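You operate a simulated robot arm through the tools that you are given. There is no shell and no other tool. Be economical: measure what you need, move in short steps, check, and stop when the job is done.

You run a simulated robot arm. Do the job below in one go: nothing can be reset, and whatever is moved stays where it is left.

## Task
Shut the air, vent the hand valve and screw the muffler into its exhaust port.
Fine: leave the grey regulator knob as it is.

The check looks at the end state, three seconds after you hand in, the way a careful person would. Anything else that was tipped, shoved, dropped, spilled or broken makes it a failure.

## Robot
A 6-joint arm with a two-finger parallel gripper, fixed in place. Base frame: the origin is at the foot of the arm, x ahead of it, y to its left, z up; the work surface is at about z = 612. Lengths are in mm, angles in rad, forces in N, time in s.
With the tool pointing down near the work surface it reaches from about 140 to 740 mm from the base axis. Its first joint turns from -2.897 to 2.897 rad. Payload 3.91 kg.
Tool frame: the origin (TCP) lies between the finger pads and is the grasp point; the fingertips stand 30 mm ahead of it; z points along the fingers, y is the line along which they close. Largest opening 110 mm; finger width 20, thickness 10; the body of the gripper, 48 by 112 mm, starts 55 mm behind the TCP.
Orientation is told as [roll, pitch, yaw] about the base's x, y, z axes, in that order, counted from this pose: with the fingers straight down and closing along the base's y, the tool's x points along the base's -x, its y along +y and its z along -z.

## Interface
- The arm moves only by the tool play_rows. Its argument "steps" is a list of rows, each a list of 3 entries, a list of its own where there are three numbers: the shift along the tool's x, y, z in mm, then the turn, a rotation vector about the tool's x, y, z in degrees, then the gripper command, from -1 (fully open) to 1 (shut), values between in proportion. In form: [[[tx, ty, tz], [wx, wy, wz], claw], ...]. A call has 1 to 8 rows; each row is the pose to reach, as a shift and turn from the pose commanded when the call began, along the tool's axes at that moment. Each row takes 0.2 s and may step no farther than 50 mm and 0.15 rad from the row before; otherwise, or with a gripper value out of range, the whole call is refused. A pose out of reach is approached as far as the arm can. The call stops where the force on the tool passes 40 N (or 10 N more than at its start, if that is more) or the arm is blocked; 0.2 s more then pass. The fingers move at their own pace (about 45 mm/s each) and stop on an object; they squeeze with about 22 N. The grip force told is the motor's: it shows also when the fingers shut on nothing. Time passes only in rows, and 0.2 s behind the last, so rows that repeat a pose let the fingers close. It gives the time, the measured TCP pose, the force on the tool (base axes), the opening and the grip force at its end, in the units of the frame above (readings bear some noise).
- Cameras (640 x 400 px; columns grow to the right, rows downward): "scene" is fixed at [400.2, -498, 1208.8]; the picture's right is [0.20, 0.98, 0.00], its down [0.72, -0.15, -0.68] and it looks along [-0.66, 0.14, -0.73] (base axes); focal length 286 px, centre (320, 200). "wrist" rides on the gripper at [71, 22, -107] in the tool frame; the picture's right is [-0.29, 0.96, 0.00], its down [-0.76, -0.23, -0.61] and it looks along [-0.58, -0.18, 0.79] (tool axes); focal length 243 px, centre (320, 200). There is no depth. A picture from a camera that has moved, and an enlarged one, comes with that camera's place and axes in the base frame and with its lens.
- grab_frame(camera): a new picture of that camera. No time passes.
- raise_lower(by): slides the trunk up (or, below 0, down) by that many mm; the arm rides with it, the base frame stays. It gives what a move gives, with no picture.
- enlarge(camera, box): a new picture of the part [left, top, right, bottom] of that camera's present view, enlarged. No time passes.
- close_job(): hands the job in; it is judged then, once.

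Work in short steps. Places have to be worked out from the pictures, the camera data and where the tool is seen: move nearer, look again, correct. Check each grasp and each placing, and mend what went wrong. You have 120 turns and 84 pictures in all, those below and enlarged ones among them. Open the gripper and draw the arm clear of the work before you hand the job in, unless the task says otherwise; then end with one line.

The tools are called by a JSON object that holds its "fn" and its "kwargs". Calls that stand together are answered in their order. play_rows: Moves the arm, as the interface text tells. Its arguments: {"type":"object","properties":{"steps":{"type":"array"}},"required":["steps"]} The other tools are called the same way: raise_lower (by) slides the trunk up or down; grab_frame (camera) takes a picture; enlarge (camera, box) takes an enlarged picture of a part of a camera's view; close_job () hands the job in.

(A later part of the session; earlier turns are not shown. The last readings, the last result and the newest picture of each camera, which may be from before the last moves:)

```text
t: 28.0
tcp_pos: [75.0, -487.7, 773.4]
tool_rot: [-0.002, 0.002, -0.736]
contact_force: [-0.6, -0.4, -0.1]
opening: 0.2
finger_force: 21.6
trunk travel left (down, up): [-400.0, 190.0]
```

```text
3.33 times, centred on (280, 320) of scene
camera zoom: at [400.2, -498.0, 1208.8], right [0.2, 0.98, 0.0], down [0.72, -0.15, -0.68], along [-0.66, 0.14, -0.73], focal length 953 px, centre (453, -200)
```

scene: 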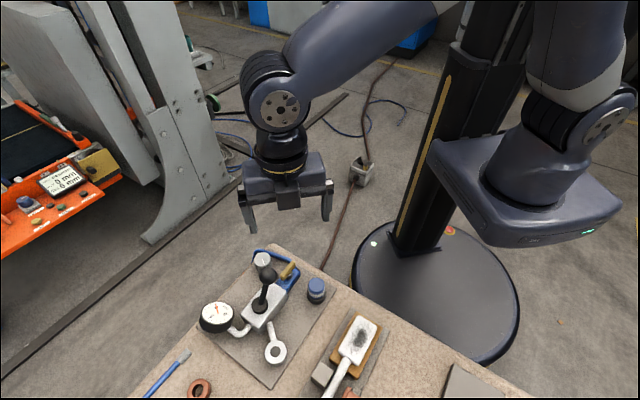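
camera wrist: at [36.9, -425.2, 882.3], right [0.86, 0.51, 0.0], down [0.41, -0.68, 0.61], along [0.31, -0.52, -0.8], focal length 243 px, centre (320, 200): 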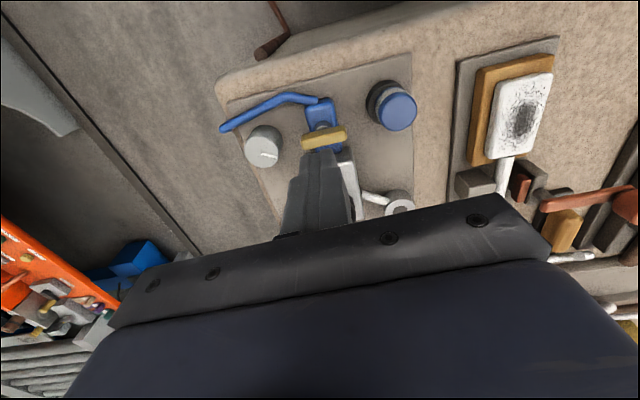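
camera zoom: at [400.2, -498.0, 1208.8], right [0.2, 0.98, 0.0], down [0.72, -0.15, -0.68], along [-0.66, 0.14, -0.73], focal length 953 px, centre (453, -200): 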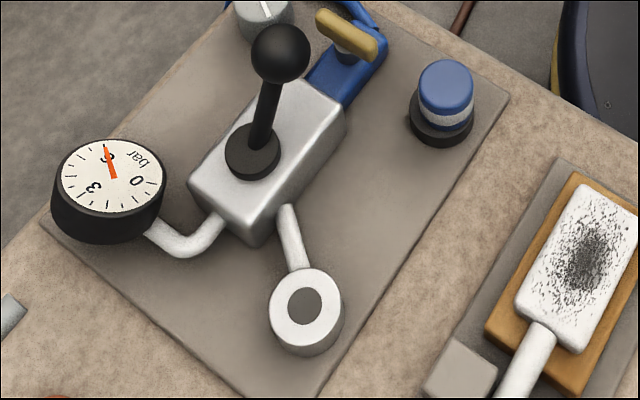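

Muffler is back on its puck. I go behind the ball again, aligned to -45° exactly, and will push straight along the axis, building force slowly.

{"fn": "play_rows", "kwargs": {"steps": [[[-13, -1, 10], [0, 0, 1], 1], [[-26, -2, 20], [0, 0, 2], 1], [[-38, -2, 28], [0, 0, 2.8], 1], [[-42, -2, 28], [0, 0, 2.8], 1], [[-46, -2, 28], [0, 0, 2.8], 1], [[-49, -2, 28], [0, 0, 2.8], 1]]}}

{"fn": "play_rows", "kwargs": {"steps": [[[-2, 0, 0], [0, 0, 0], 1], [[-4, 0, 0], [0, 0, 0], 1], [[-6, 0, 0], [0, 0, 0], 1], [[-8, 0, 0], [0, 0, 0], 1]]}}

{"fn": "play_rows", "kwargs": {"steps": [[[-2, 0, 0], [0, 0, 0], 1], [[-4, 0, 0], [0, 0, 0], 1], [[-6, 0, 0], [0, 0, 0], 1]]}}

{"fn": "enlarge", "kwargs": {"camera": "scene", "box": [200, 220, 320, 330]}}

```text
t: 29.4
tcp_pos: [108.6, -522.0, 746.8]
tool_rot: [-0.001, 0.0, -0.788]
contact_force: [-2.8, 1.0, 1.3]
opening: 0.0
finger_force: 21.7
trunk travel left (down, up): [-400.0, 190.0]
```

```text
t: 30.4
tcp_pos: [108.7, -524.1, 746.4]
tool_rot: [0.005, 0.013, -0.788]
contact_force: [-14.9, 13.4, 8.3]
opening: 0.0
finger_force: 21.9
trunk travel left (down, up): [-400.0, 190.0]
stopped in row 4: the force on the tool passed its limit (the readings are from after the stop); the commanded pose is now the measured one
```

```text
t: 30.9
tcp_pos: [108.8, -523.3, 745.6]
tool_rot: [0.007, 0.022, -0.787]
contact_force: [-12.6, 12.1, 6.5]
opening: 0.0
finger_force: 21.7
trunk travel left (down, up): [-400.0, 190.0]
stopped in row 2: the force on the tool passed its limit (the readings are from after the stop); the commanded pose is now the measured one
```

```text
3.64 times, centred on (260, 275) of scene
camera zoom: at [400.2, -498.0, 1208.8], right [0.2, 0.98, 0.0], down [0.72, -0.15, -0.68], along [-0.66, 0.14, -0.73], focal length 1039 px, centre (538, -73)
```

zoom: 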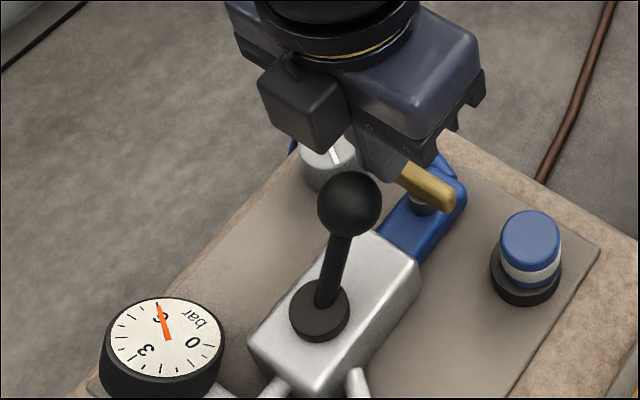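

The lever stays solid at 40 N, so it seems locked. The handle's stop might earlier have been my finger on its stem, so I go back and press the handle further, higher and farther out on the bar.

{"fn": "play_rows", "kwargs": {"steps": [[[15, 5, -5], [0.2, -0.6, 0], 1], [[35, 12, -5], [0.4, -1.3, 0], 1], [[54, 19, 0], [0.4, -1.3, 0], 1], [[54, 19, 30], [0.4, -1.3, 0], 1], [[54, 19, 63], [0.4, -1.3, 0], 1], [[54, 19, 63], [0.4, -1.3, 0], 1]]}}

{"fn": "grab_frame", "kwargs": {"camera": "wrist"}}

{"fn": "enlarge", "kwargs": {"camera": "scene", "box": [230, 230, 330, 310]}}

```text
t: 32.3
tcp_pos: [85.4, -472.0, 683.4]
tool_rot: [-0.002, -0.006, -0.788]
contact_force: [0.1, 0.4, 0.8]
opening: 0.0
finger_force: 22.0
trunk travel left (down, up): [-400.0, 190.0]
```

```text
38 pictures are left
camera wrist: at [51.2, -406.6, 790.4], right [0.88, 0.47, 0.0], down [0.37, -0.7, 0.61], along [0.29, -0.54, -0.79], focal length 243 px, centre (320, 200)
```

wrist: 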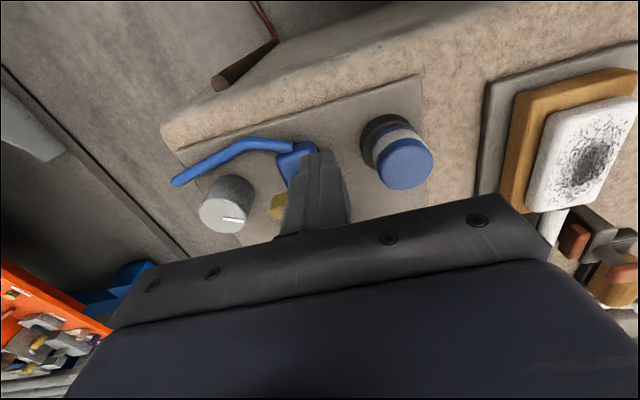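

```text
5.00 times, centred on (280, 270) of scene
camera zoom: at [400.2, -498.0, 1208.8], right [0.2, 0.98, 0.0], down [0.72, -0.15, -0.68], along [-0.66, 0.14, -0.73], focal length 1429 px, centre (520, -150)
```

zoom: 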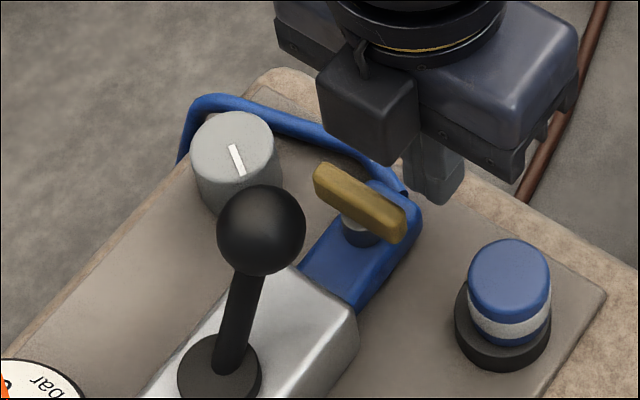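

Finger is clear behind the outer end of the bar. I push it along the body axis until it stops.

{"fn": "play_rows", "kwargs": {"steps": [[[-4, 0, 0], [0, 0, 0], 1], [[-8, 0, 0], [0, 0, 0], 1], [[-11, 0, 0], [0, 0, 0], 1], [[-13, 0, 0], [0, 0, 0], 1], [[-15, 0, 0], [0, 0, 0], 1]]}}

{"fn": "enlarge", "kwargs": {"camera": "scene", "box": [230, 230, 330, 310]}}

```text
t: 33.5
tcp_pos: [93.6, -479.5, 683.2]
tool_rot: [0.003, 0.002, -0.787]
contact_force: [-33.1, 22.5, 6.1]
opening: 0.2
finger_force: 22.1
trunk travel left (down, up): [-400.0, 190.0]
```

```text
5.00 times, centred on (280, 270) of scene
camera zoom: at [400.2, -498.0, 1208.8], right [0.2, 0.98, 0.0], down [0.72, -0.15, -0.68], along [-0.66, 0.14, -0.73], focal length 1429 px, centre (520, -150)
```

zoom: 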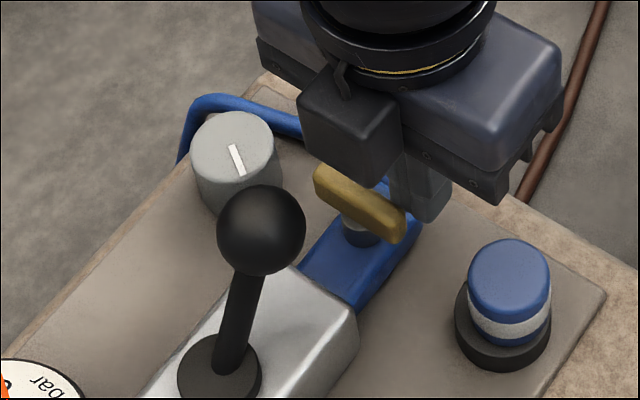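

The bar is against a true stop at 40 N, so the air is definitely shut. I now go round to the far side of the lever ball, to test a push toward the supply side.

{"fn": "play_rows", "kwargs": {"steps": [[[8, 0, 0], [0, 0, 0], 1], [[8, 0, -45], [0, 0, 0], 1], [[6, 0, -92], [0, 0, 0], 1], [[4, -10, -110], [0, 0, 0], 1], [[-40, -15, -110], [0, 0, 0], 1], [[-85, -20, -110], [0, 0, 0], 1], [[-105, -20, -110], [0, 0, 0], 1], [[-105, -20, -64], [0, 0, 0], 1]]}}

{"fn": "enlarge", "kwargs": {"camera": "scene", "box": [200, 220, 320, 330]}}

```text
t: 35.3
tcp_pos: [156.0, -571.8, 746.7]
tool_rot: [-0.004, -0.006, -0.787]
contact_force: [-0.4, 0.6, 0.1]
opening: 0.0
finger_force: 21.9
trunk travel left (down, up): [-400.0, 190.0]
```

```text
3.64 times, centred on (260, 275) of scene
camera zoom: at [400.2, -498.0, 1208.8], right [0.2, 0.98, 0.0], down [0.72, -0.15, -0.68], along [-0.66, 0.14, -0.73], focal length 1039 px, centre (538, -73)
```

zoom: 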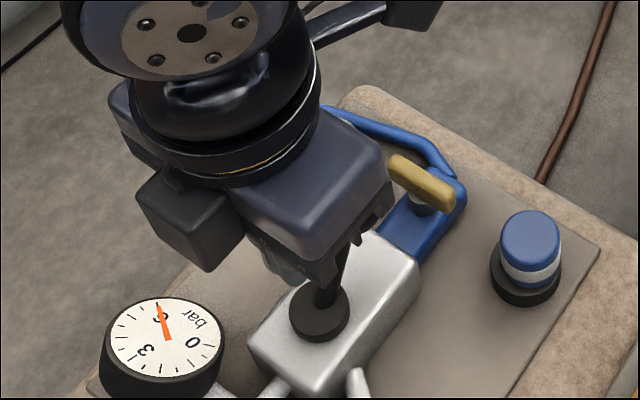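

{"fn": "play_rows", "kwargs": {"steps": [[[6, 0, 0], [0, 0, 0], 1], [[11, 0, 0], [0, 0, 0], 1], [[15, 0, 0], [0, 0, 0], 1], [[19, 0, 0], [0, 0, 0], 1], [[22, 0, 0], [0, 0, 0], 1], [[25, 0, 0], [0, 0, 0], 1]]}}

{"fn": "enlarge", "kwargs": {"camera": "scene", "box": [200, 220, 320, 330]}}

```text
t: 36.7
tcp_pos: [138.4, -554.4, 747.1]
tool_rot: [-0.003, -0.005, -0.787]
contact_force: [0.8, -1.4, 0.5]
opening: 0.1
finger_force: 22.5
trunk travel left (down, up): [-400.0, 190.0]
```

```text
3.64 times, centred on (260, 275) of scene
camera zoom: at [400.2, -498.0, 1208.8], right [0.2, 0.98, 0.0], down [0.72, -0.15, -0.68], along [-0.66, 0.14, -0.73], focal length 1039 px, centre (538, -73)
```

zoom: 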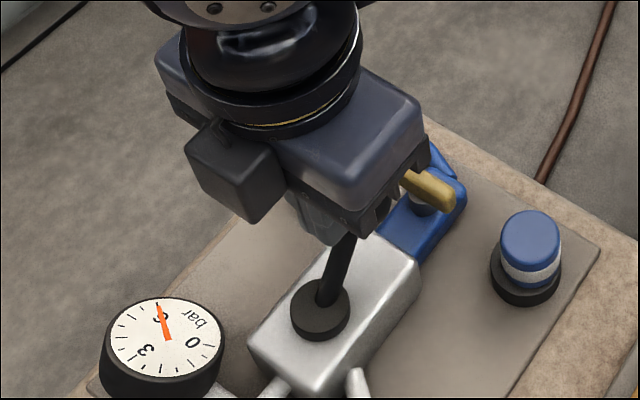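

It swings easily that way, with under 2 N: the lever moves toward the supply side. I follow its arc onward, lowering as the ball drops.

{"fn": "play_rows", "kwargs": {"steps": [[[4, 0, 2], [0, 0, 0], 1], [[8, 0, 5], [0, 0, 0], 1], [[12, 0, 9], [0, 0, 0], 1], [[15, 0, 12], [0, 0, 0], 1]]}}

{"fn": "enlarge", "kwargs": {"camera": "scene", "box": [200, 220, 320, 330]}}

```text
t: 37.7
tcp_pos: [128.8, -544.0, 735.8]
tool_rot: [-0.001, -0.006, -0.788]
contact_force: [1.2, -1.2, 2.3]
opening: 0.2
finger_force: 22.7
trunk travel left (down, up): [-400.0, 190.0]
```

```text
3.64 times, centred on (260, 275) of scene
camera zoom: at [400.2, -498.0, 1208.8], right [0.2, 0.98, 0.0], down [0.72, -0.15, -0.68], along [-0.66, 0.14, -0.73], focal length 1039 px, centre (538, -73)
```

zoom: 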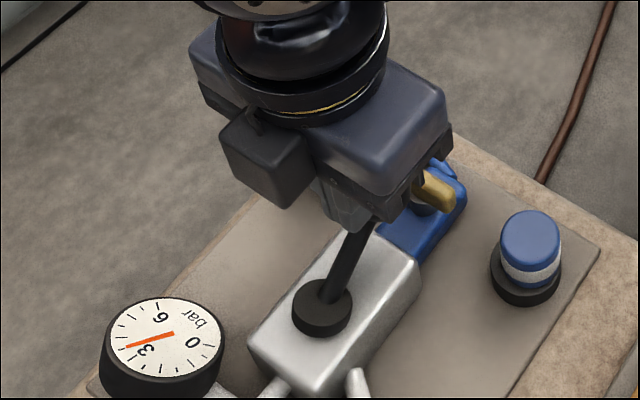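

The gauge is falling, past 4 bar. I continue until the lever meets its stop.

{"fn": "play_rows", "kwargs": {"steps": [[[2, 0, 2], [0, 0, 0], 1], [[4, 0, 4], [0, 0, 0], 1], [[6, 0, 6], [0, 0, 0], 1], [[8, 0, 9], [0, 0, 0], 1]]}}

{"fn": "enlarge", "kwargs": {"camera": "scene", "box": [200, 220, 320, 330]}}

```text
t: 38.7
tcp_pos: [124.3, -539.6, 729.3]
tool_rot: [-0.006, -0.013, -0.786]
contact_force: [14.0, -10.5, 32.6]
opening: 0.0
finger_force: 22.5
trunk travel left (down, up): [-400.0, 190.0]
```

```text
3.64 times, centred on (260, 275) of scene
camera zoom: at [400.2, -498.0, 1208.8], right [0.2, 0.98, 0.0], down [0.72, -0.15, -0.68], along [-0.66, 0.14, -0.73], focal length 1039 px, centre (538, -73)
```

zoom: 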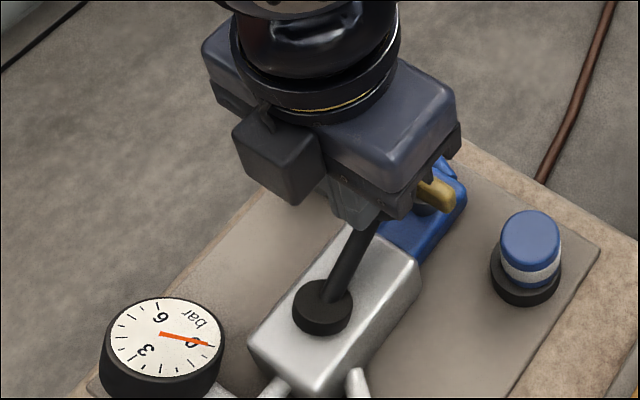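

The gauge reads 0 and the lever is at its stop: vented. I back off and rise, then check that it stays.

{"fn": "play_rows", "kwargs": {"steps": [[[-6, 0, -2], [0, 0, 0], 1], [[-20, 0, -10], [0.2, 0.5, 0], 1], [[-20, 0, -50], [0.3, 0.7, 0], 1], [[-15, 20, -80], [0.3, 0.7, 0], 0.6], [[0, 50, -80], [0.3, 0.7, 0], 0.16], [[20, 70, -80], [0.3, 0.7, 0], 0.16]]}}

{"fn": "enlarge", "kwargs": {"camera": "scene", "box": [190, 220, 340, 370]}}

{"fn": "grab_frame", "kwargs": {"camera": "wrist"}}

```text
t: 40.1
tcp_pos: [158.0, -471.6, 804.7]
tool_rot: [-0.005, 0.009, -0.787]
contact_force: [0.6, -0.7, -0.3]
opening: 46.1
finger_force: 0.1
trunk travel left (down, up): [-400.0, 190.0]
```

```text
2.67 times, centred on (265, 295) of scene
camera zoom: at [400.2, -498.0, 1208.8], right [0.2, 0.98, 0.0], down [0.72, -0.15, -0.68], along [-0.66, 0.14, -0.73], focal length 762 px, centre (467, -53)
```

zoom: 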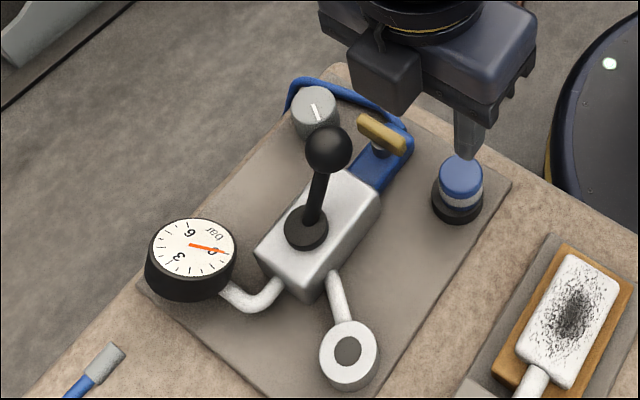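

```text
30 pictures are left
camera wrist: at [125.1, -407.3, 914.2], right [0.88, 0.47, -0.01], down [0.38, -0.7, 0.6], along [0.28, -0.54, -0.8], focal length 243 px, centre (320, 200)
```

wrist: 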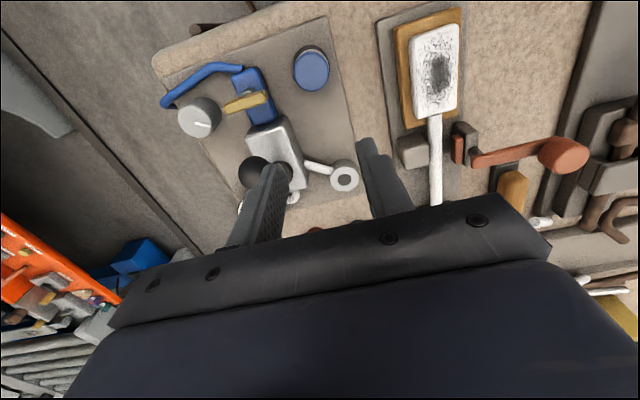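

The lever sprang back but the gauge stays at 0: vented with supply shut. Now I hover over the exhaust port, estimated at (236,-546,638), to locate it precisely before fetching the muffler (expected pixel (319,147) if centred).

{"fn": "play_rows", "kwargs": {"steps": [[[-30, 1, 0], [-0.3, -0.5, 0], 0.16], [[-70, 2, 15], [-0.3, -0.5, 0], 0.16], [[-107, 2.7, 45], [-0.3, -0.5, 0], 0.16], [[-107.8, 2.7, 85], [-0.3, -0.5, 0], 0.16], [[-107.8, 2.7, 115], [-0.3, -0.5, 0], 0.16], [[-107.8, 2.7, 115], [-0.3, -0.5, 0], 0.16]]}}

{"fn": "enlarge", "kwargs": {"camera": "wrist", "box": [240, 90, 400, 190]}}

{"fn": "enlarge", "kwargs": {"camera": "scene", "box": [220, 290, 340, 390]}}

```text
t: 41.5
tcp_pos: [234.7, -548.4, 690.8]
tool_rot: [-0.001, -0.002, -0.789]
contact_force: [-0.1, 0.3, 0.8]
opening: 46.2
finger_force: 0.1
trunk travel left (down, up): [-400.0, 190.0]
```

```text
4.00 times, centred on (320, 140) of wrist
camera zoom: at [200.3, -482.6, 798.2], right [0.88, 0.47, 0.0], down [0.37, -0.7, 0.61], along [0.29, -0.54, -0.79], focal length 970 px, centre (320, 440)
```

zoom: 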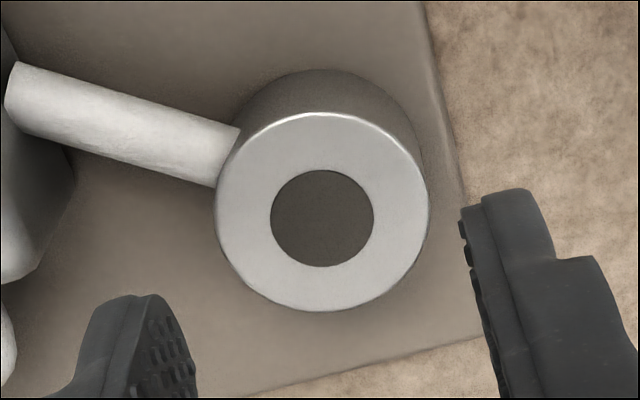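

```text
4.00 times, centred on (280, 340) of scene
camera zoom: at [400.2, -498.0, 1208.8], right [0.2, 0.98, 0.0], down [0.72, -0.15, -0.68], along [-0.66, 0.14, -0.73], focal length 1143 px, centre (480, -360)
```

zoom: 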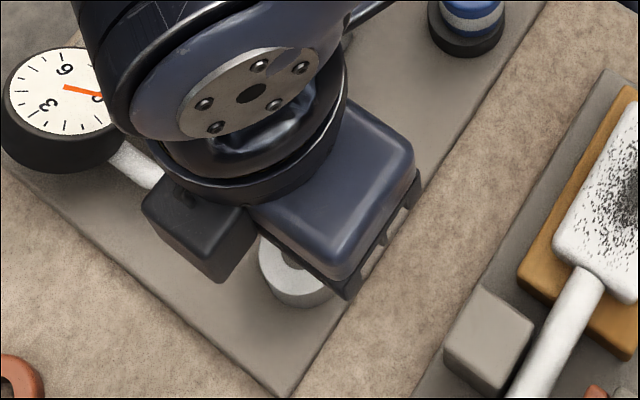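

The port centre appears at (320.5,143.8), within ~1 mm of the tool axis if its top is at z≈636. I touch the ring lightly with the closed fingertips to get its true height.

{"fn": "play_rows", "kwargs": {"steps": [[[0, 1, 0], [0, 0, 0], 1], [[0, 1, 0], [0, 0, 0], 1], [[0, 1, 12], [0, 0, 0], 1], [[0, 1, 18], [0, 0, 0], 1], [[0, 1, 20], [0, 0, 0], 1]]}}

{"fn": "play_rows", "kwargs": {"steps": [[[0, 0, 1.5], [0, 0, 0], 1], [[0, 0, 3], [0, 0, 0], 1]]}}

```text
t: 42.7
tcp_pos: [235.3, -547.9, 670.4]
tool_rot: [0.0, -0.001, -0.786]
contact_force: [0.4, 0.0, 0.1]
opening: 0.0
finger_force: 21.7
trunk travel left (down, up): [-400.0, 190.0]
```

```text
t: 43.3
tcp_pos: [235.6, -546.1, 667.6]
tool_rot: [-0.001, -0.002, -0.788]
contact_force: [0.9, 0.1, -0.4]
opening: 0.0
finger_force: 22.3
trunk travel left (down, up): [-400.0, 190.0]
```

{"fn": "play_rows", "kwargs": {"steps": [[[0, 0, 1], [0, 0, 0], 1], [[0, 0, 2], [0, 0, 0], 1], [[0, 0, 3], [0, 0, 0], 1]]}}

```text
t: 44.1
tcp_pos: [235.9, -546.4, 664.9]
tool_rot: [-0.002, -0.002, -0.787]
contact_force: [0.4, 0.2, -0.1]
opening: 0.0
finger_force: 21.9
trunk travel left (down, up): [-400.0, 190.0]
```

No contact yet with tips near z 635; I continue in small steps.

{"fn": "play_rows", "kwargs": {"steps": [[[0, 0, 1], [0, 0, 0], 1], [[0, 0, 2], [0, 0, 0], 1], [[0, 0, 3], [0, 0, 0], 1], [[0, 0, 4], [0, 0, 0], 1]]}}

{"fn": "enlarge", "kwargs": {"camera": "wrist", "box": [240, 110, 400, 210]}}

```text
t: 45.1
tcp_pos: [235.2, -547.4, 662.2]
tool_rot: [-0.002, -0.004, -0.786]
contact_force: [-0.8, 3.7, 13.0]
opening: 0.3
finger_force: 22.1
trunk travel left (down, up): [-400.0, 190.0]
```

```text
4.00 times, centred on (320, 160) of wrist
camera zoom: at [201.1, -481.3, 769.8], right [0.88, 0.47, 0.0], down [0.37, -0.7, 0.61], along [0.29, -0.54, -0.79], focal length 970 px, centre (320, 360)
```

zoom: 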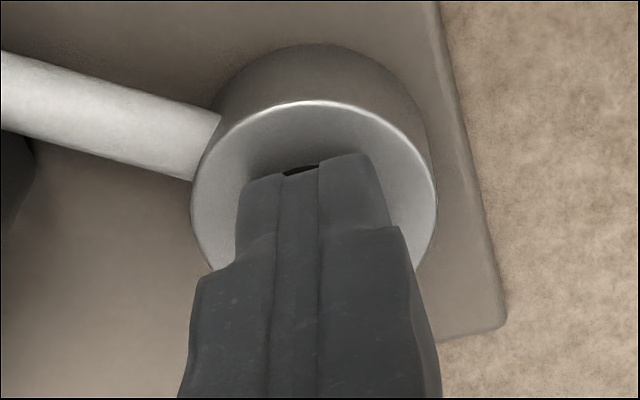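

Contact at TCP 662.5, so the port top is z≈632.5 and its centre works out at (236,-549). I rise, open, and turn counter-clockwise for a long screwing stroke while moving back over the muffler.

{"fn": "play_rows", "kwargs": {"steps": [[[0, 0, -40], [0, 0, 0], 1], [[0, 0, -85], [0, 0, -8], 0.6], [[30, 0, -100], [0, 0, -16], 0.16], [[65, -1, -100], [0, 0, -24], 0.16], [[100, -2, -100], [0, 0, -32], 0.16], [[130, -2, -100], [0, 0, -40], 0.16], [[138, -2, -95], [0, 0, -48], 0.16], [[138, -2, -80], [0, 0, -56], 0.16]]}}

{"fn": "enlarge", "kwargs": {"camera": "wrist", "box": [200, 20, 440, 200]}}

```text
t: 46.9
tcp_pos: [136.9, -450.0, 739.4]
tool_rot: [-0.003, 0.0, 0.192]
contact_force: [0.7, 0.4, 0.1]
opening: 46.1
finger_force: 0.0
trunk travel left (down, up): [-400.0, 190.0]
```

```text
2.22 times, centred on (320, 110) of wrist
camera zoom: at [63.3, -442.6, 848.6], right [0.1, 0.99, 0.0], down [0.79, -0.08, 0.61], along [0.6, -0.06, -0.79], focal length 539 px, centre (320, 400)
```

zoom: 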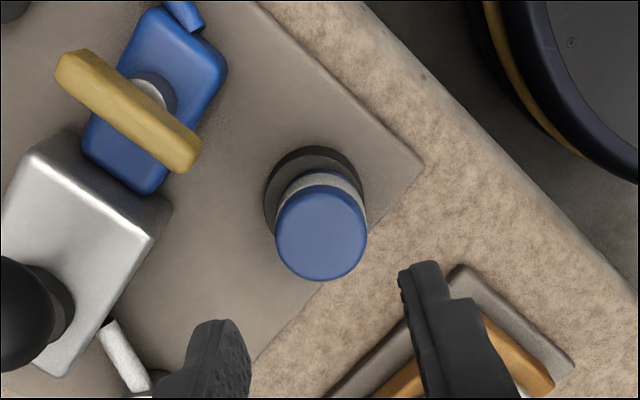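

Yaw reached 0.19 without trouble and the muffler is about 1 mm off. I turn some more, descend to z 664 and grip.

{"fn": "play_rows", "kwargs": {"steps": [[[1, 1, 10], [0, 0, -8], 0.16], [[1, 1, 20], [0, 0, -16], 0.16], [[1, 1, 30], [0, 0, -24], 0.16], [[1, 1, 50], [0, 0, -28], 0.16], [[1, 1, 75.5], [0, 0, -28], 0.16], [[1, 1, 75.5], [0, 0, -28], 0.4], [[1, 1, 75.5], [0, 0, -28], 0.5], [[1, 1, 75.5], [0, 0, -28], 0.5]]}}

{"fn": "play_rows", "kwargs": {"steps": [[[0, 0, -10], [0, 0, 0], 0.5], [[0, 0, -50], [0, 0, 0], 0.5], [[0, 0, -90], [0, 0, 0], 0.5]]}}

{"fn": "enlarge", "kwargs": {"camera": "wrist", "box": [220, 100, 420, 240]}}

{"fn": "enlarge", "kwargs": {"camera": "scene", "box": [260, 200, 380, 300]}}

```text
t: 48.7
tcp_pos: [135.8, -449.6, 664.0]
tool_rot: [-0.003, 0.0, 0.678]
contact_force: [1.0, -0.1, 0.3]
opening: 32.1
finger_force: 22.3
trunk travel left (down, up): [-400.0, 190.0]
```

```text
t: 49.5
tcp_pos: [134.2, -450.9, 755.9]
tool_rot: [-0.003, 0.0, 0.678]
contact_force: [0.3, 0.1, 0.1]
opening: 32.4
finger_force: 22.0
trunk travel left (down, up): [-400.0, 190.0]
```

```text
2.86 times, centred on (320, 170) of wrist
camera zoom: at [67.7, -477.6, 863.3], right [-0.38, 0.93, 0.0], down [0.74, 0.3, 0.61], along [0.56, 0.23, -0.79], focal length 693 px, centre (320, 286)
```

zoom: 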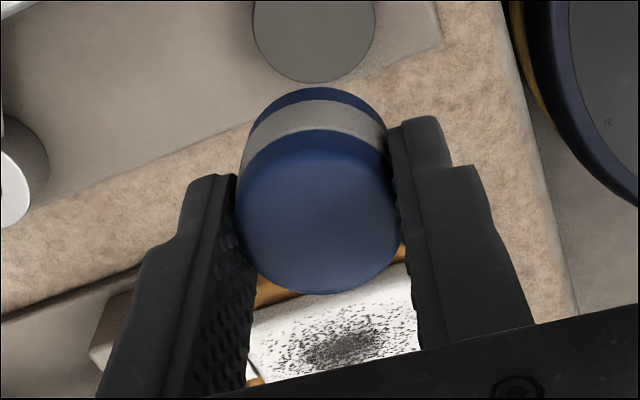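

```text
4.00 times, centred on (320, 250) of scene
camera zoom: at [400.2, -498.0, 1208.8], right [0.2, 0.98, 0.0], down [0.72, -0.15, -0.68], along [-0.66, 0.14, -0.73], focal length 1143 px, centre (320, 0)
```

zoom: 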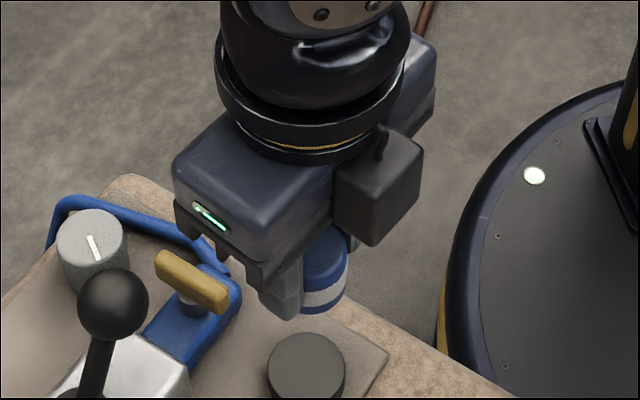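

Muffler held squarely. I carry it over the port at (236,-549) and lower to a small gap, then check alignment.

{"fn": "play_rows", "kwargs": {"steps": [[[-4, -35, 0], [0, 0, 0], 0.5], [[-9, -70, 0], [0, 0, 0], 0.5], [[-13, -105, 0], [0, 0, 0], 0.5], [[-17.8, -140.2, 0], [0, 0, 0], 0.5], [[-17.8, -140.2, 40], [0, 0, 0], 0.5], [[-17.8, -140.2, 70], [0, 0, 0], 0.5], [[-17.8, -140.2, 70], [0, 0, 0], 0.5]]}}

{"fn": "enlarge", "kwargs": {"camera": "wrist", "box": [220, 100, 420, 240]}}

{"fn": "enlarge", "kwargs": {"camera": "scene", "box": [230, 290, 330, 380]}}

```text
t: 51.1
tcp_pos: [237.3, -547.6, 682.4]
tool_rot: [-0.002, 0.0, 0.68]
contact_force: [-0.3, -0.4, 0.1]
opening: 32.0
finger_force: 21.6
trunk travel left (down, up): [-400.0, 190.0]
```

```text
2.86 times, centred on (320, 170) of wrist
camera zoom: at [168.8, -576.2, 791.8], right [-0.38, 0.93, 0.0], down [0.74, 0.3, 0.61], along [0.56, 0.23, -0.79], focal length 693 px, centre (320, 286)
```

zoom: 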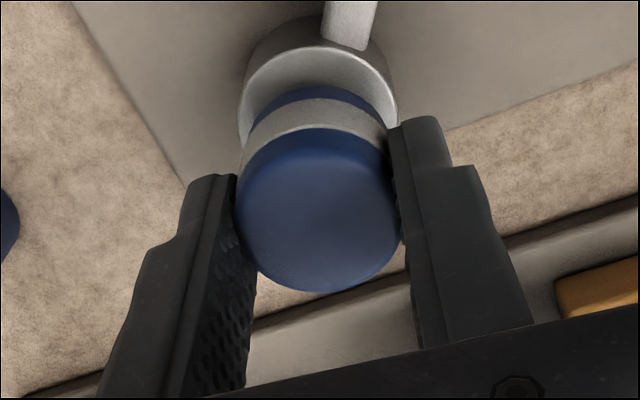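

```text
4.44 times, centred on (280, 335) of scene
camera zoom: at [400.2, -498.0, 1208.8], right [0.2, 0.98, 0.0], down [0.72, -0.15, -0.68], along [-0.66, 0.14, -0.73], focal length 1270 px, centre (498, -400)
```

zoom: 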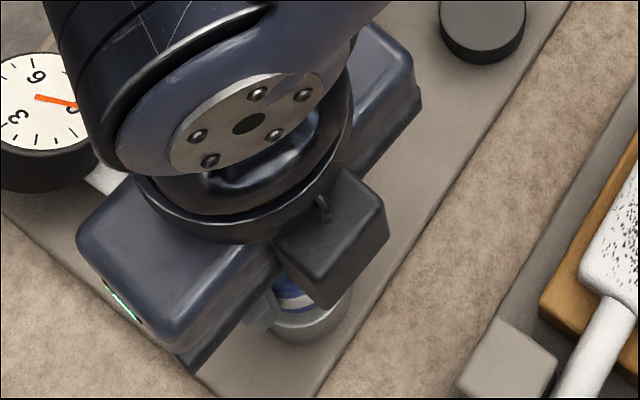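

Sideways alignment is right; along the tool's x the port is about 2 mm further. I correct that and lower slowly until the muffler touches.

{"fn": "play_rows", "kwargs": {"steps": [[[1.8, 0, 0], [0, 0, 0], 0.5], [[1.8, 0, 4], [0, 0, 0], 0.5], [[1.8, 0, 6], [0, 0, 0], 0.5], [[1.8, 0, 8], [0, 0, 0], 0.5]]}}

{"fn": "play_rows", "kwargs": {"steps": [[[0, 0, 1], [0, 0, 0], 0.5], [[0, 0, 2], [0, 0, 0], 0.5], [[0, 0, 3], [0, 0, 0], 0.5]]}}

```text
t: 52.1
tcp_pos: [237.5, -548.4, 676.3]
tool_rot: [-0.002, -0.001, 0.68]
contact_force: [0.7, -0.4, -1.0]
opening: 32.2
finger_force: 22.7
trunk travel left (down, up): [-400.0, 190.0]
```

```text
t: 52.9
tcp_pos: [236.2, -548.8, 674.9]
tool_rot: [-0.004, 0.001, 0.678]
contact_force: [0.2, 4.0, 14.7]
opening: 32.0
finger_force: 22.1
trunk travel left (down, up): [-400.0, 190.0]
```

The muffler is seated on the port with about 15 N. I turn clockwise under light pressure and watch force and height.

{"fn": "play_rows", "kwargs": {"steps": [[[0, 0, -0.5], [0, 0, 8], 0.5], [[0, 0, -0.5], [0, 0, 16], 0.5], [[0, 0, -0.5], [0, 0, 24], 0.5], [[0, 0, -0.5], [0, 0, 32], 0.5], [[0, 0, -0.5], [0, 0, 40], 0.5], [[0, 0, -0.5], [0, 0, 48], 0.5], [[0, 0, -0.5], [0, 0, 56], 0.5]]}}

{"fn": "enlarge", "kwargs": {"camera": "wrist", "box": [220, 100, 420, 240]}}

```text
t: 54.5
tcp_pos: [235.4, -549.1, 674.4]
tool_rot: [-0.001, -0.001, -0.301]
contact_force: [2.2, -8.8, 4.1]
opening: 32.1
finger_force: 21.5
trunk travel left (down, up): [-400.0, 190.0]
```

```text
2.86 times, centred on (320, 170) of wrist
camera zoom: at [174.9, -507.7, 782.2], right [0.56, 0.83, 0.0], down [0.66, -0.44, 0.61], along [0.5, -0.34, -0.79], focal length 693 px, centre (320, 286)
```

zoom: 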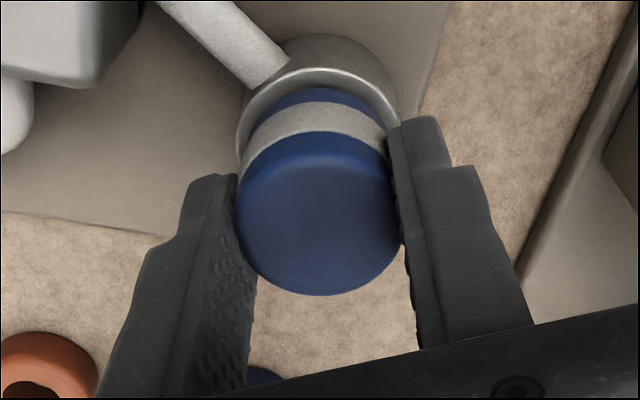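

Still seated with light lateral load; I continue clockwise with slight downward follow.

{"fn": "play_rows", "kwargs": {"steps": [[[0, 0, 0.5], [0, 0, 8], 0.5], [[0, 0, 0.8], [0, 0, 16], 0.5], [[0, 0, 1.1], [0, 0, 24], 0.5], [[0, 0, 1.4], [0, 0, 32], 0.5], [[0, 0, 1.6], [0, 0, 40], 0.5], [[0, 0, 1.8], [0, 0, 48], 0.5], [[0, 0, 2], [0, 0, 56], 0.5], [[0, 0, 2.2], [0, 0, 64], 0.5]]}}

{"fn": "enlarge", "kwargs": {"camera": "wrist", "box": [220, 100, 420, 240]}}

```text
t: 56.3
tcp_pos: [236.6, -549.7, 672.7]
tool_rot: [-0.002, -0.002, -1.417]
contact_force: [-3.6, -8.5, 12.0]
opening: 31.8
finger_force: 22.5
trunk travel left (down, up): [-400.0, 190.0]
```

```text
2.86 times, centred on (320, 170) of wrist
camera zoom: at [246.8, -475.2, 780.9], right [0.99, -0.14, 0.0], down [-0.11, -0.78, 0.61], along [-0.09, -0.6, -0.79], focal length 693 px, centre (320, 286)
```

zoom: 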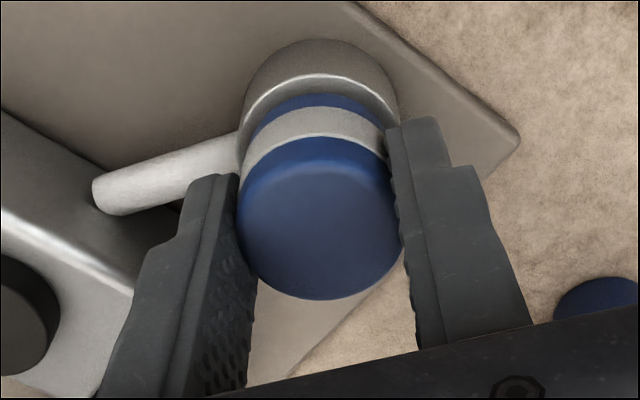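

Height is 672.7 with moderate load. I continue clockwise another stroke.

{"fn": "play_rows", "kwargs": {"steps": [[[0, 0, 0.2], [0, 0, 8], 0.5], [[0, 0, 0.3], [0, 0, 16], 0.5], [[0, 0, 0.4], [0, 0, 24], 0.5], [[0, 0, 0.5], [0, 0, 32], 0.5], [[0, 0, 0.6], [0, 0, 40], 0.5], [[0, 0, 0.7], [0, 0, 48], 0.5], [[0, 0, 0.8], [0, 0, 56], 0.5], [[0, 0, 0.9], [0, 0, 64], 0.5]]}}

```text
t: 58.1
tcp_pos: [236.8, -548.6, 671.8]
tool_rot: [0.004, -0.001, -2.534]
contact_force: [3.4, -10.3, 12.4]
opening: 31.8
finger_force: 21.8
trunk travel left (down, up): [-400.0, 190.0]
```

Descending evenly at constant load; I look to see whether the muffler itself is going down relative to the ring.

{"fn": "enlarge", "kwargs": {"camera": "wrist", "box": [220, 100, 420, 240]}}

```text
2.86 times, centred on (320, 170) of wrist
camera zoom: at [307.8, -525.8, 779.8], right [0.31, -0.95, 0.0], down [-0.76, -0.24, 0.61], along [-0.58, -0.19, -0.79], focal length 693 px, centre (320, 286)
```

zoom: 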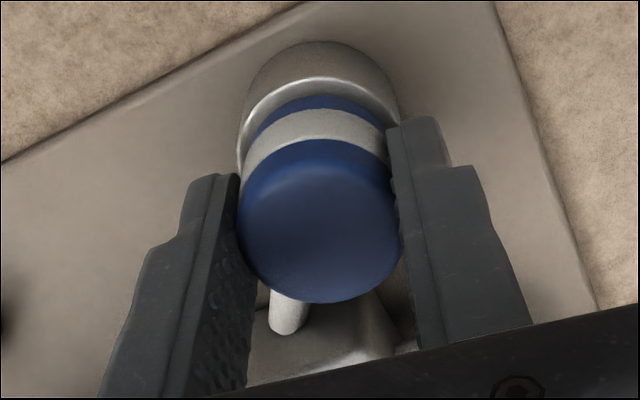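

The gap to the ring is shrinking slightly, so the thread appears engaged. I continue clockwise.

{"fn": "play_rows", "kwargs": {"steps": [[[0, 0, 0.1], [0, 0, 8], 0.5], [[0, 0, 0.2], [0, 0, 16], 0.5], [[0, 0, 0.2], [0, 0, 24], 0.5], [[0, 0, 0.3], [0, 0, 32], 0.5], [[0, 0, 0.3], [0, 0, 40], 0.5], [[0, 0, 0.4], [0, 0, 48], 0.5], [[0, 0, 0.4], [0, 0, 56], 0.5], [[0, 0, 0.5], [0, 0, 64], 0.5]]}}

```text
t: 59.9
tcp_pos: [235.7, -549.3, 670.8]
tool_rot: [0.002, 0.001, 2.631]
contact_force: [8.5, -18.0, 5.1]
opening: 32.0
finger_force: 22.3
trunk travel left (down, up): [-400.0, 190.0]
```

The muffler is drawing itself down (vertical load fell). I relieve the side load by ~2 mm and continue.

{"fn": "play_rows", "kwargs": {"steps": [[[1, 0.6, 0.2], [0, 0, 8], 0.5], [[1.6, 1.1, 0.4], [0, 0, 16], 0.5], [[1.6, 1.1, 0.6], [0, 0, 24], 0.5], [[1.6, 1.1, 0.8], [0, 0, 32], 0.5], [[1.6, 1.1, 1], [0, 0, 40], 0.5], [[1.6, 1.1, 1.2], [0, 0, 48], 0.5], [[1.6, 1.1, 1.4], [0, 0, 56], 0.5], [[1.6, 1.1, 1.5], [0, 0, 64], 0.5]]}}

{"fn": "enlarge", "kwargs": {"camera": "wrist", "box": [220, 100, 420, 240]}}

```text
t: 61.1
tcp_pos: [234.2, -548.6, 670.9]
tool_rot: [-0.025, 0.004, 1.979]
contact_force: [7.0, 7.7, 6.6]
opening: 33.5
finger_force: 6.0
out of reach, approached as far as the arm can: row 5, 6
trunk travel left (down, up): [-400.0, 190.0]
stopped in row 6: the force on the tool passed its limit (the readings are from after the stop); the commanded pose is now the measured one
```

```text
2.86 times, centred on (320, 170) of wrist
camera zoom: at [241.4, -623.8, 778.1], right [-0.99, -0.11, -0.02], down [-0.11, 0.78, 0.61], along [-0.05, 0.61, -0.79], focal length 693 px, centre (320, 286)
```

zoom: 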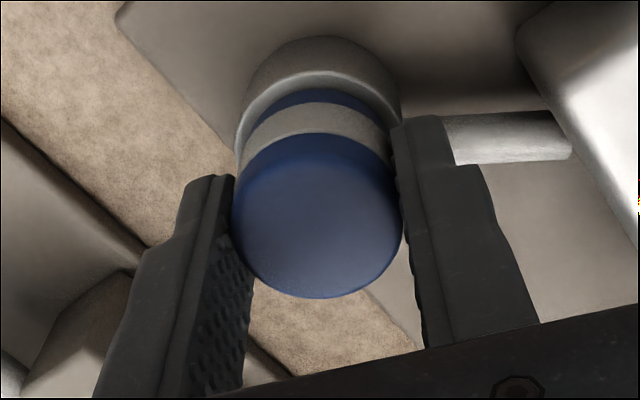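

The wrist limit is reached after nearly 285° of turning. I open, rise clear, and inspect the muffler.

{"fn": "play_rows", "kwargs": {"steps": [[[0, 0, 0], [0, 0, 0], 0.3], [[0, 0, 0], [0, 0, 0], 0.1], [[0, 0, -25], [0, 0, 0], 0.1], [[0, 0, -60], [-1.4, -0.2, -8], 0.1], [[0, 0, -80], [-1.4, -0.2, -16], 0.1], [[0, 0, -80], [-1.4, -0.2, -24], 0.1], [[0, 0, -80], [-1.4, -0.2, -32], 0.1]]}}

{"fn": "enlarge", "kwargs": {"camera": "wrist", "box": [220, 60, 420, 200]}}

{"fn": "enlarge", "kwargs": {"camera": "scene", "box": [230, 290, 330, 380]}}

```text
t: 62.7
tcp_pos: [231.1, -550.3, 749.8]
tool_rot: [0.004, 0.006, 2.539]
contact_force: [0.0, -0.9, 0.1]
opening: 49.6
finger_force: 0.2
trunk travel left (down, up): [-400.0, 190.0]
```

```text
2.86 times, centred on (320, 130) of wrist
camera zoom: at [277.6, -608.8, 858.7], right [-0.78, -0.62, 0.0], down [-0.5, 0.62, 0.6], along [-0.38, 0.47, -0.8], focal length 693 px, centre (320, 400)
```

zoom: 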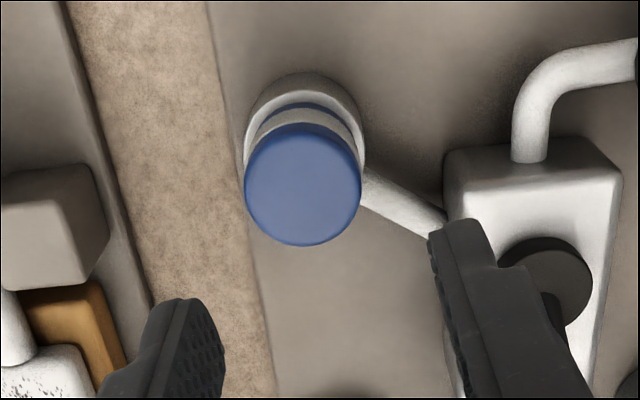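

```text
4.44 times, centred on (280, 335) of scene
camera zoom: at [400.2, -498.0, 1208.8], right [0.2, 0.98, 0.0], down [0.72, -0.15, -0.68], along [-0.66, 0.14, -0.73], focal length 1270 px, centre (498, -400)
```

zoom: 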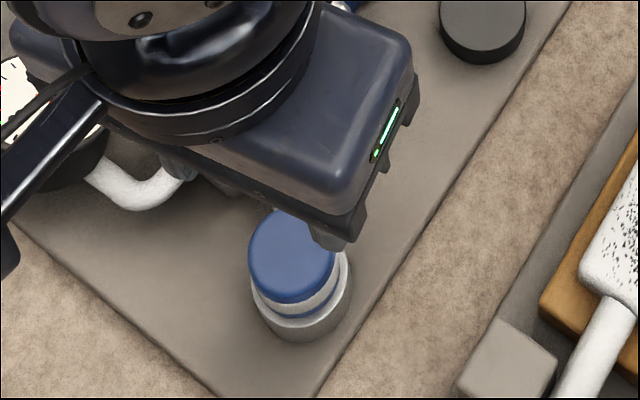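

The muffler stands upright and centred on the ring. I rewind the wrist counter-clockwise at height for a second stroke.

{"fn": "play_rows", "kwargs": {"steps": [[[0, 0, 0], [0, 0, -8], 0.1], [[0, 0, 0], [0, 0, -16], 0.1], [[0, 0, 0], [0, 0, -24], 0.1], [[0, 0, 0], [0, 0, -32], 0.1], [[0, 0, 0], [0, 0, -40], 0.1], [[0, 0, 0], [0, 0, -48], 0.1], [[0, 0, 0], [0, 0, -56], 0.1], [[0, 0, 0], [0, 0, -64], 0.1]]}}

{"fn": "play_rows", "kwargs": {"steps": [[[0, 0, 0], [0, 0, -8], 0.1], [[0, 0, 0], [0, 0, -16], 0.1], [[0, 0, 0], [0, 0, -24], 0.1], [[0, 0, 0], [0, 0, -32], 0.1], [[0, 0, 0], [0, 0, -40], 0.1], [[0, 0, 0], [0, 0, -48], 0.1], [[0, 0, 0], [0, 0, -56], 0.1], [[0, 0, 0], [0, 0, -64], 0.1]]}}

{"fn": "play_rows", "kwargs": {"steps": [[[0, 0, 0], [0, 0, -8], 0.1], [[0, 0, 0], [0, 0, -16], 0.1], [[0, 0, 0], [0, 0, -24], 0.1], [[0, 0, 0], [0, 0, -32], 0.1], [[0, 0, 0], [0, 0, -40], 0.1], [[0, 0, 0], [0, 0, -48], 0.1], [[0, 0, 0], [0, 0, -56], 0.1], [[0, 0, 0], [0, 0, -64], 0.1]]}}

{"fn": "play_rows", "kwargs": {"steps": [[[0, 0, 0], [0, 0, -8], 0.1], [[0, 0, 0], [0, 0, -16], 0.1], [[0, 0, 0], [0, 0, -24], 0.1], [[0, 0, 0], [0, 0, -32], 0.1], [[0, 0, 0], [0, 0, -40], 0.1], [[0, 0, 0], [0, 0, -48], 0.1], [[0, 0, 0], [0, 0, -56], 0.1], [[0, 0, 0], [0, 0, -64], 0.1]]}}

```text
t: 64.5
tcp_pos: [229.6, -550.0, 749.7]
tool_rot: [0.007, -0.001, -2.628]
contact_force: [0.4, -1.0, 0.5]
opening: 49.4
finger_force: 0.1
trunk travel left (down, up): [-400.0, 190.0]
```

```text
t: 66.3
tcp_pos: [230.6, -550.9, 748.9]
tool_rot: [0.003, -0.008, -1.509]
contact_force: [0.0, 0.4, -0.1]
opening: 49.2
finger_force: 0.0
trunk travel left (down, up): [-400.0, 190.0]
```

```text
t: 68.1
tcp_pos: [230.0, -549.5, 750.0]
tool_rot: [-0.006, -0.005, -0.395]
contact_force: [-0.5, -0.7, -0.5]
opening: 49.1
finger_force: 0.0
trunk travel left (down, up): [-400.0, 190.0]
```

```text
t: 69.9
tcp_pos: [230.9, -550.4, 749.2]
tool_rot: [-0.006, 0.005, 0.724]
contact_force: [-0.6, -1.4, 0.7]
opening: 49.5
finger_force: 0.1
trunk travel left (down, up): [-400.0, 190.0]
```

I add a last bit of rewind, recentre over the port and look.

{"fn": "play_rows", "kwargs": {"steps": [[[-2, -1, 0], [-0.35, -0.3, -8], 0.1], [[-4.7, -2.4, 0], [-0.35, -0.3, -16], 0.1], [[-4.7, -2.4, 0], [-0.35, -0.3, -24], 0.1], [[-4.7, -2.4, 0], [-0.35, -0.3, -30], 0.1], [[-4.7, -2.4, 0], [-0.35, -0.3, -30], 0.1]]}}

{"fn": "enlarge", "kwargs": {"camera": "wrist", "box": [220, 60, 420, 200]}}

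```text
t: 71.1
tcp_pos: [235.6, -548.7, 751.1]
tool_rot: [-0.001, -0.002, 1.247]
contact_force: [-0.2, 0.3, -0.8]
opening: 49.5
finger_force: 0.0
trunk travel left (down, up): [-400.0, 190.0]
```

```text
2.86 times, centred on (320, 130) of wrist
camera zoom: at [193.3, -610.9, 857.8], right [-0.81, 0.58, 0.0], down [0.46, 0.65, 0.61], along [0.35, 0.5, -0.79], focal length 693 px, centre (320, 400)
```

zoom: 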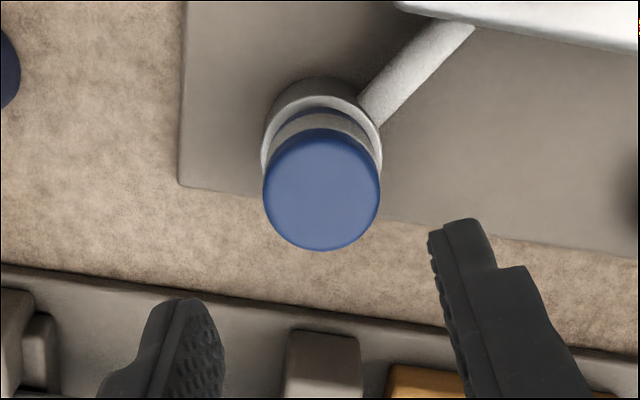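

Well centred. I descend to the same grip height, close and start the second clockwise stroke.

{"fn": "play_rows", "kwargs": {"steps": [[[0, 0.7, 40], [0, 0, 0], 0.1], [[0, 0.7, 70], [0, 0, 0], 0.1], [[0, 0.7, 80], [0, 0, 0], 0.1], [[0, 0.7, 80], [0, 0, 0], 0.4], [[0, 0.7, 80], [0, 0, 0], 0.5], [[0, 0.7, 80], [0, 0, 0], 0.5]]}}

{"fn": "play_rows", "kwargs": {"steps": [[[0, 0, 0.2], [0, 0, 8], 0.5], [[0, 0, 0.3], [0, 0, 16], 0.5], [[0, 0, 0.4], [0, 0, 24], 0.5], [[0, 0, 0.5], [0, 0, 32], 0.5], [[0, 0, 0.6], [0, 0, 40], 0.5], [[0, 0, 0.7], [0, 0, 48], 0.5], [[0, 0, 0.8], [0, 0, 56], 0.5], [[0, 0, 0.9], [0, 0, 64], 0.5]]}}

```text
t: 72.5
tcp_pos: [235.1, -549.0, 669.3]
tool_rot: [0.0, 0.0, 1.244]
contact_force: [6.9, -3.2, 0.6]
opening: 32.6
finger_force: 21.9
trunk travel left (down, up): [-400.0, 190.0]
```

```text
t: 74.3
tcp_pos: [235.1, -549.5, 669.0]
tool_rot: [0.002, -0.001, 0.124]
contact_force: [0.5, -3.6, 0.6]
opening: 32.7
finger_force: 21.9
trunk travel left (down, up): [-400.0, 190.0]
```

Forces stay tiny while following down, consistent with a running thread. I continue.

{"fn": "play_rows", "kwargs": {"steps": [[[0, 0, 0.1], [0, 0, 8], 0.5], [[0, 0, 0.2], [0, 0, 16], 0.5], [[0, 0, 0.3], [0, 0, 24], 0.5], [[0, 0, 0.4], [0, 0, 32], 0.5], [[0, 0, 0.5], [0, 0, 40], 0.5], [[0, 0, 0.6], [0, 0, 48], 0.5], [[0, 0, 0.7], [0, 0, 56], 0.5], [[0, 0, 0.8], [0, 0, 64], 0.5]]}}

{"fn": "play_rows", "kwargs": {"steps": [[[0, 0, 0.1], [0, 0, 8], 0.5], [[0, 0, 0.2], [0, 0, 16], 0.5], [[0, 0, 0.3], [0, 0, 24], 0.5], [[0, 0, 0.4], [0, 0, 32], 0.5], [[0, 0, 0.5], [0, 0, 40], 0.5], [[0, 0, 0.6], [0, 0, 48], 0.5], [[0, 0, 0.7], [0, 0, 56], 0.5], [[0, 0, 0.8], [0, 0, 64], 0.5]]}}

{"fn": "enlarge", "kwargs": {"camera": "wrist", "box": [220, 100, 420, 240]}}

```text
t: 76.1
tcp_pos: [235.2, -548.8, 668.8]
tool_rot: [0.003, 0.001, -0.992]
contact_force: [1.0, 0.5, 0.0]
opening: 32.5
finger_force: 22.0
trunk travel left (down, up): [-400.0, 190.0]
```

```text
t: 77.9
tcp_pos: [235.3, -549.4, 667.8]
tool_rot: [0.0, 0.0, -2.109]
contact_force: [6.1, -1.1, 1.5]
opening: 32.2
finger_force: 22.0
trunk travel left (down, up): [-400.0, 190.0]
```

```text
2.86 times, centred on (320, 170) of wrist
camera zoom: at [291.2, -499.7, 775.7], right [0.67, -0.74, 0.0], down [-0.59, -0.53, 0.61], along [-0.45, -0.41, -0.79], focal length 693 px, centre (320, 286)
```

zoom: 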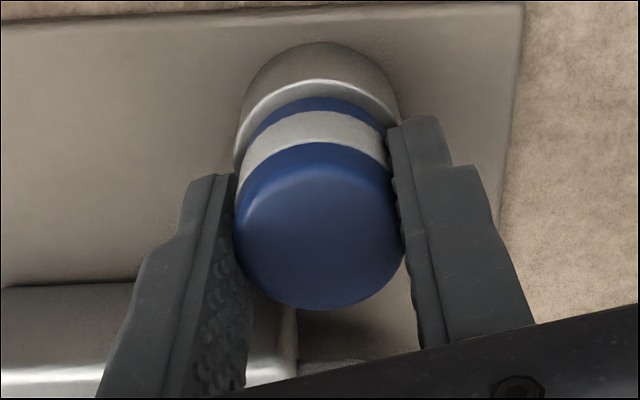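

It keeps running freely. I continue the stroke toward the wrist limit, watching for the tightening.

{"fn": "play_rows", "kwargs": {"steps": [[[0, 0, 0.1], [0, 0, 8], 0.5], [[0, 0, 0.1], [0, 0, 16], 0.5], [[0, 0, 0.2], [0, 0, 24], 0.5], [[0, 0, 0.2], [0, 0, 32], 0.5], [[0, 0, 0.3], [0, 0, 40], 0.5], [[0, 0, 0.3], [0, 0, 48], 0.5], [[0, 0, 0.4], [0, 0, 56], 0.5], [[0, 0, 0.4], [0, 0, 64], 0.5]]}}

{"fn": "play_rows", "kwargs": {"steps": [[[0, 0, 0.1], [0, 0, 8], 0.5], [[0, 0, 0.1], [0, 0, 16], 0.5], [[0, 0, 0.2], [0, 0, 24], 0.5], [[0, 0, 0.2], [0, 0, 32], 0.5], [[0, 0, 0.3], [0, 0, 40], 0.5], [[0, 0, 0.3], [0, 0, 46], 0.5]]}}

```text
t: 79.7
tcp_pos: [234.6, -549.6, 667.3]
tool_rot: [-0.002, 0.0, 3.058]
contact_force: [-0.7, -0.9, 0.1]
opening: 32.6
finger_force: 21.8
trunk travel left (down, up): [-400.0, 190.0]
```

```text
t: 81.1
tcp_pos: [234.9, -548.2, 666.1]
tool_rot: [-0.002, -0.003, 2.254]
contact_force: [1.7, 1.9, -0.2]
opening: 32.6
finger_force: 21.7
trunk travel left (down, up): [-400.0, 190.0]
```

No tightening yet and no vertical load. I test the engagement with a gentle 2 mm upward pull.

{"fn": "play_rows", "kwargs": {"steps": [[[0, 0, -0.7], [0, 0, 0], 0.5], [[0, 0, -1.4], [0, 0, 0], 0.5], [[0, 0, -2], [0, 0, 0], 0.5]]}}

{"fn": "enlarge", "kwargs": {"camera": "wrist", "box": [220, 100, 420, 240]}}

```text
t: 81.9
tcp_pos: [235.3, -548.6, 666.7]
tool_rot: [-0.001, -0.001, 2.256]
contact_force: [1.5, 1.9, -7.0]
opening: 32.6
finger_force: 22.0
trunk travel left (down, up): [-400.0, 190.0]
```

```text
2.86 times, centred on (320, 170) of wrist
camera zoom: at [264.4, -618.3, 775.7], right [-0.92, -0.38, 0.0], down [-0.3, 0.73, 0.61], along [-0.23, 0.56, -0.79], focal length 693 px, centre (320, 286)
```

zoom: 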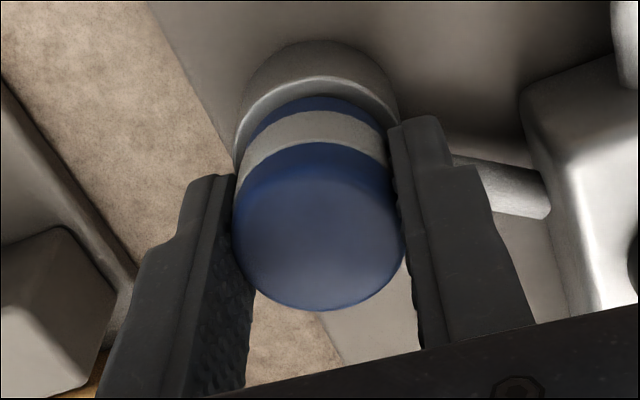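

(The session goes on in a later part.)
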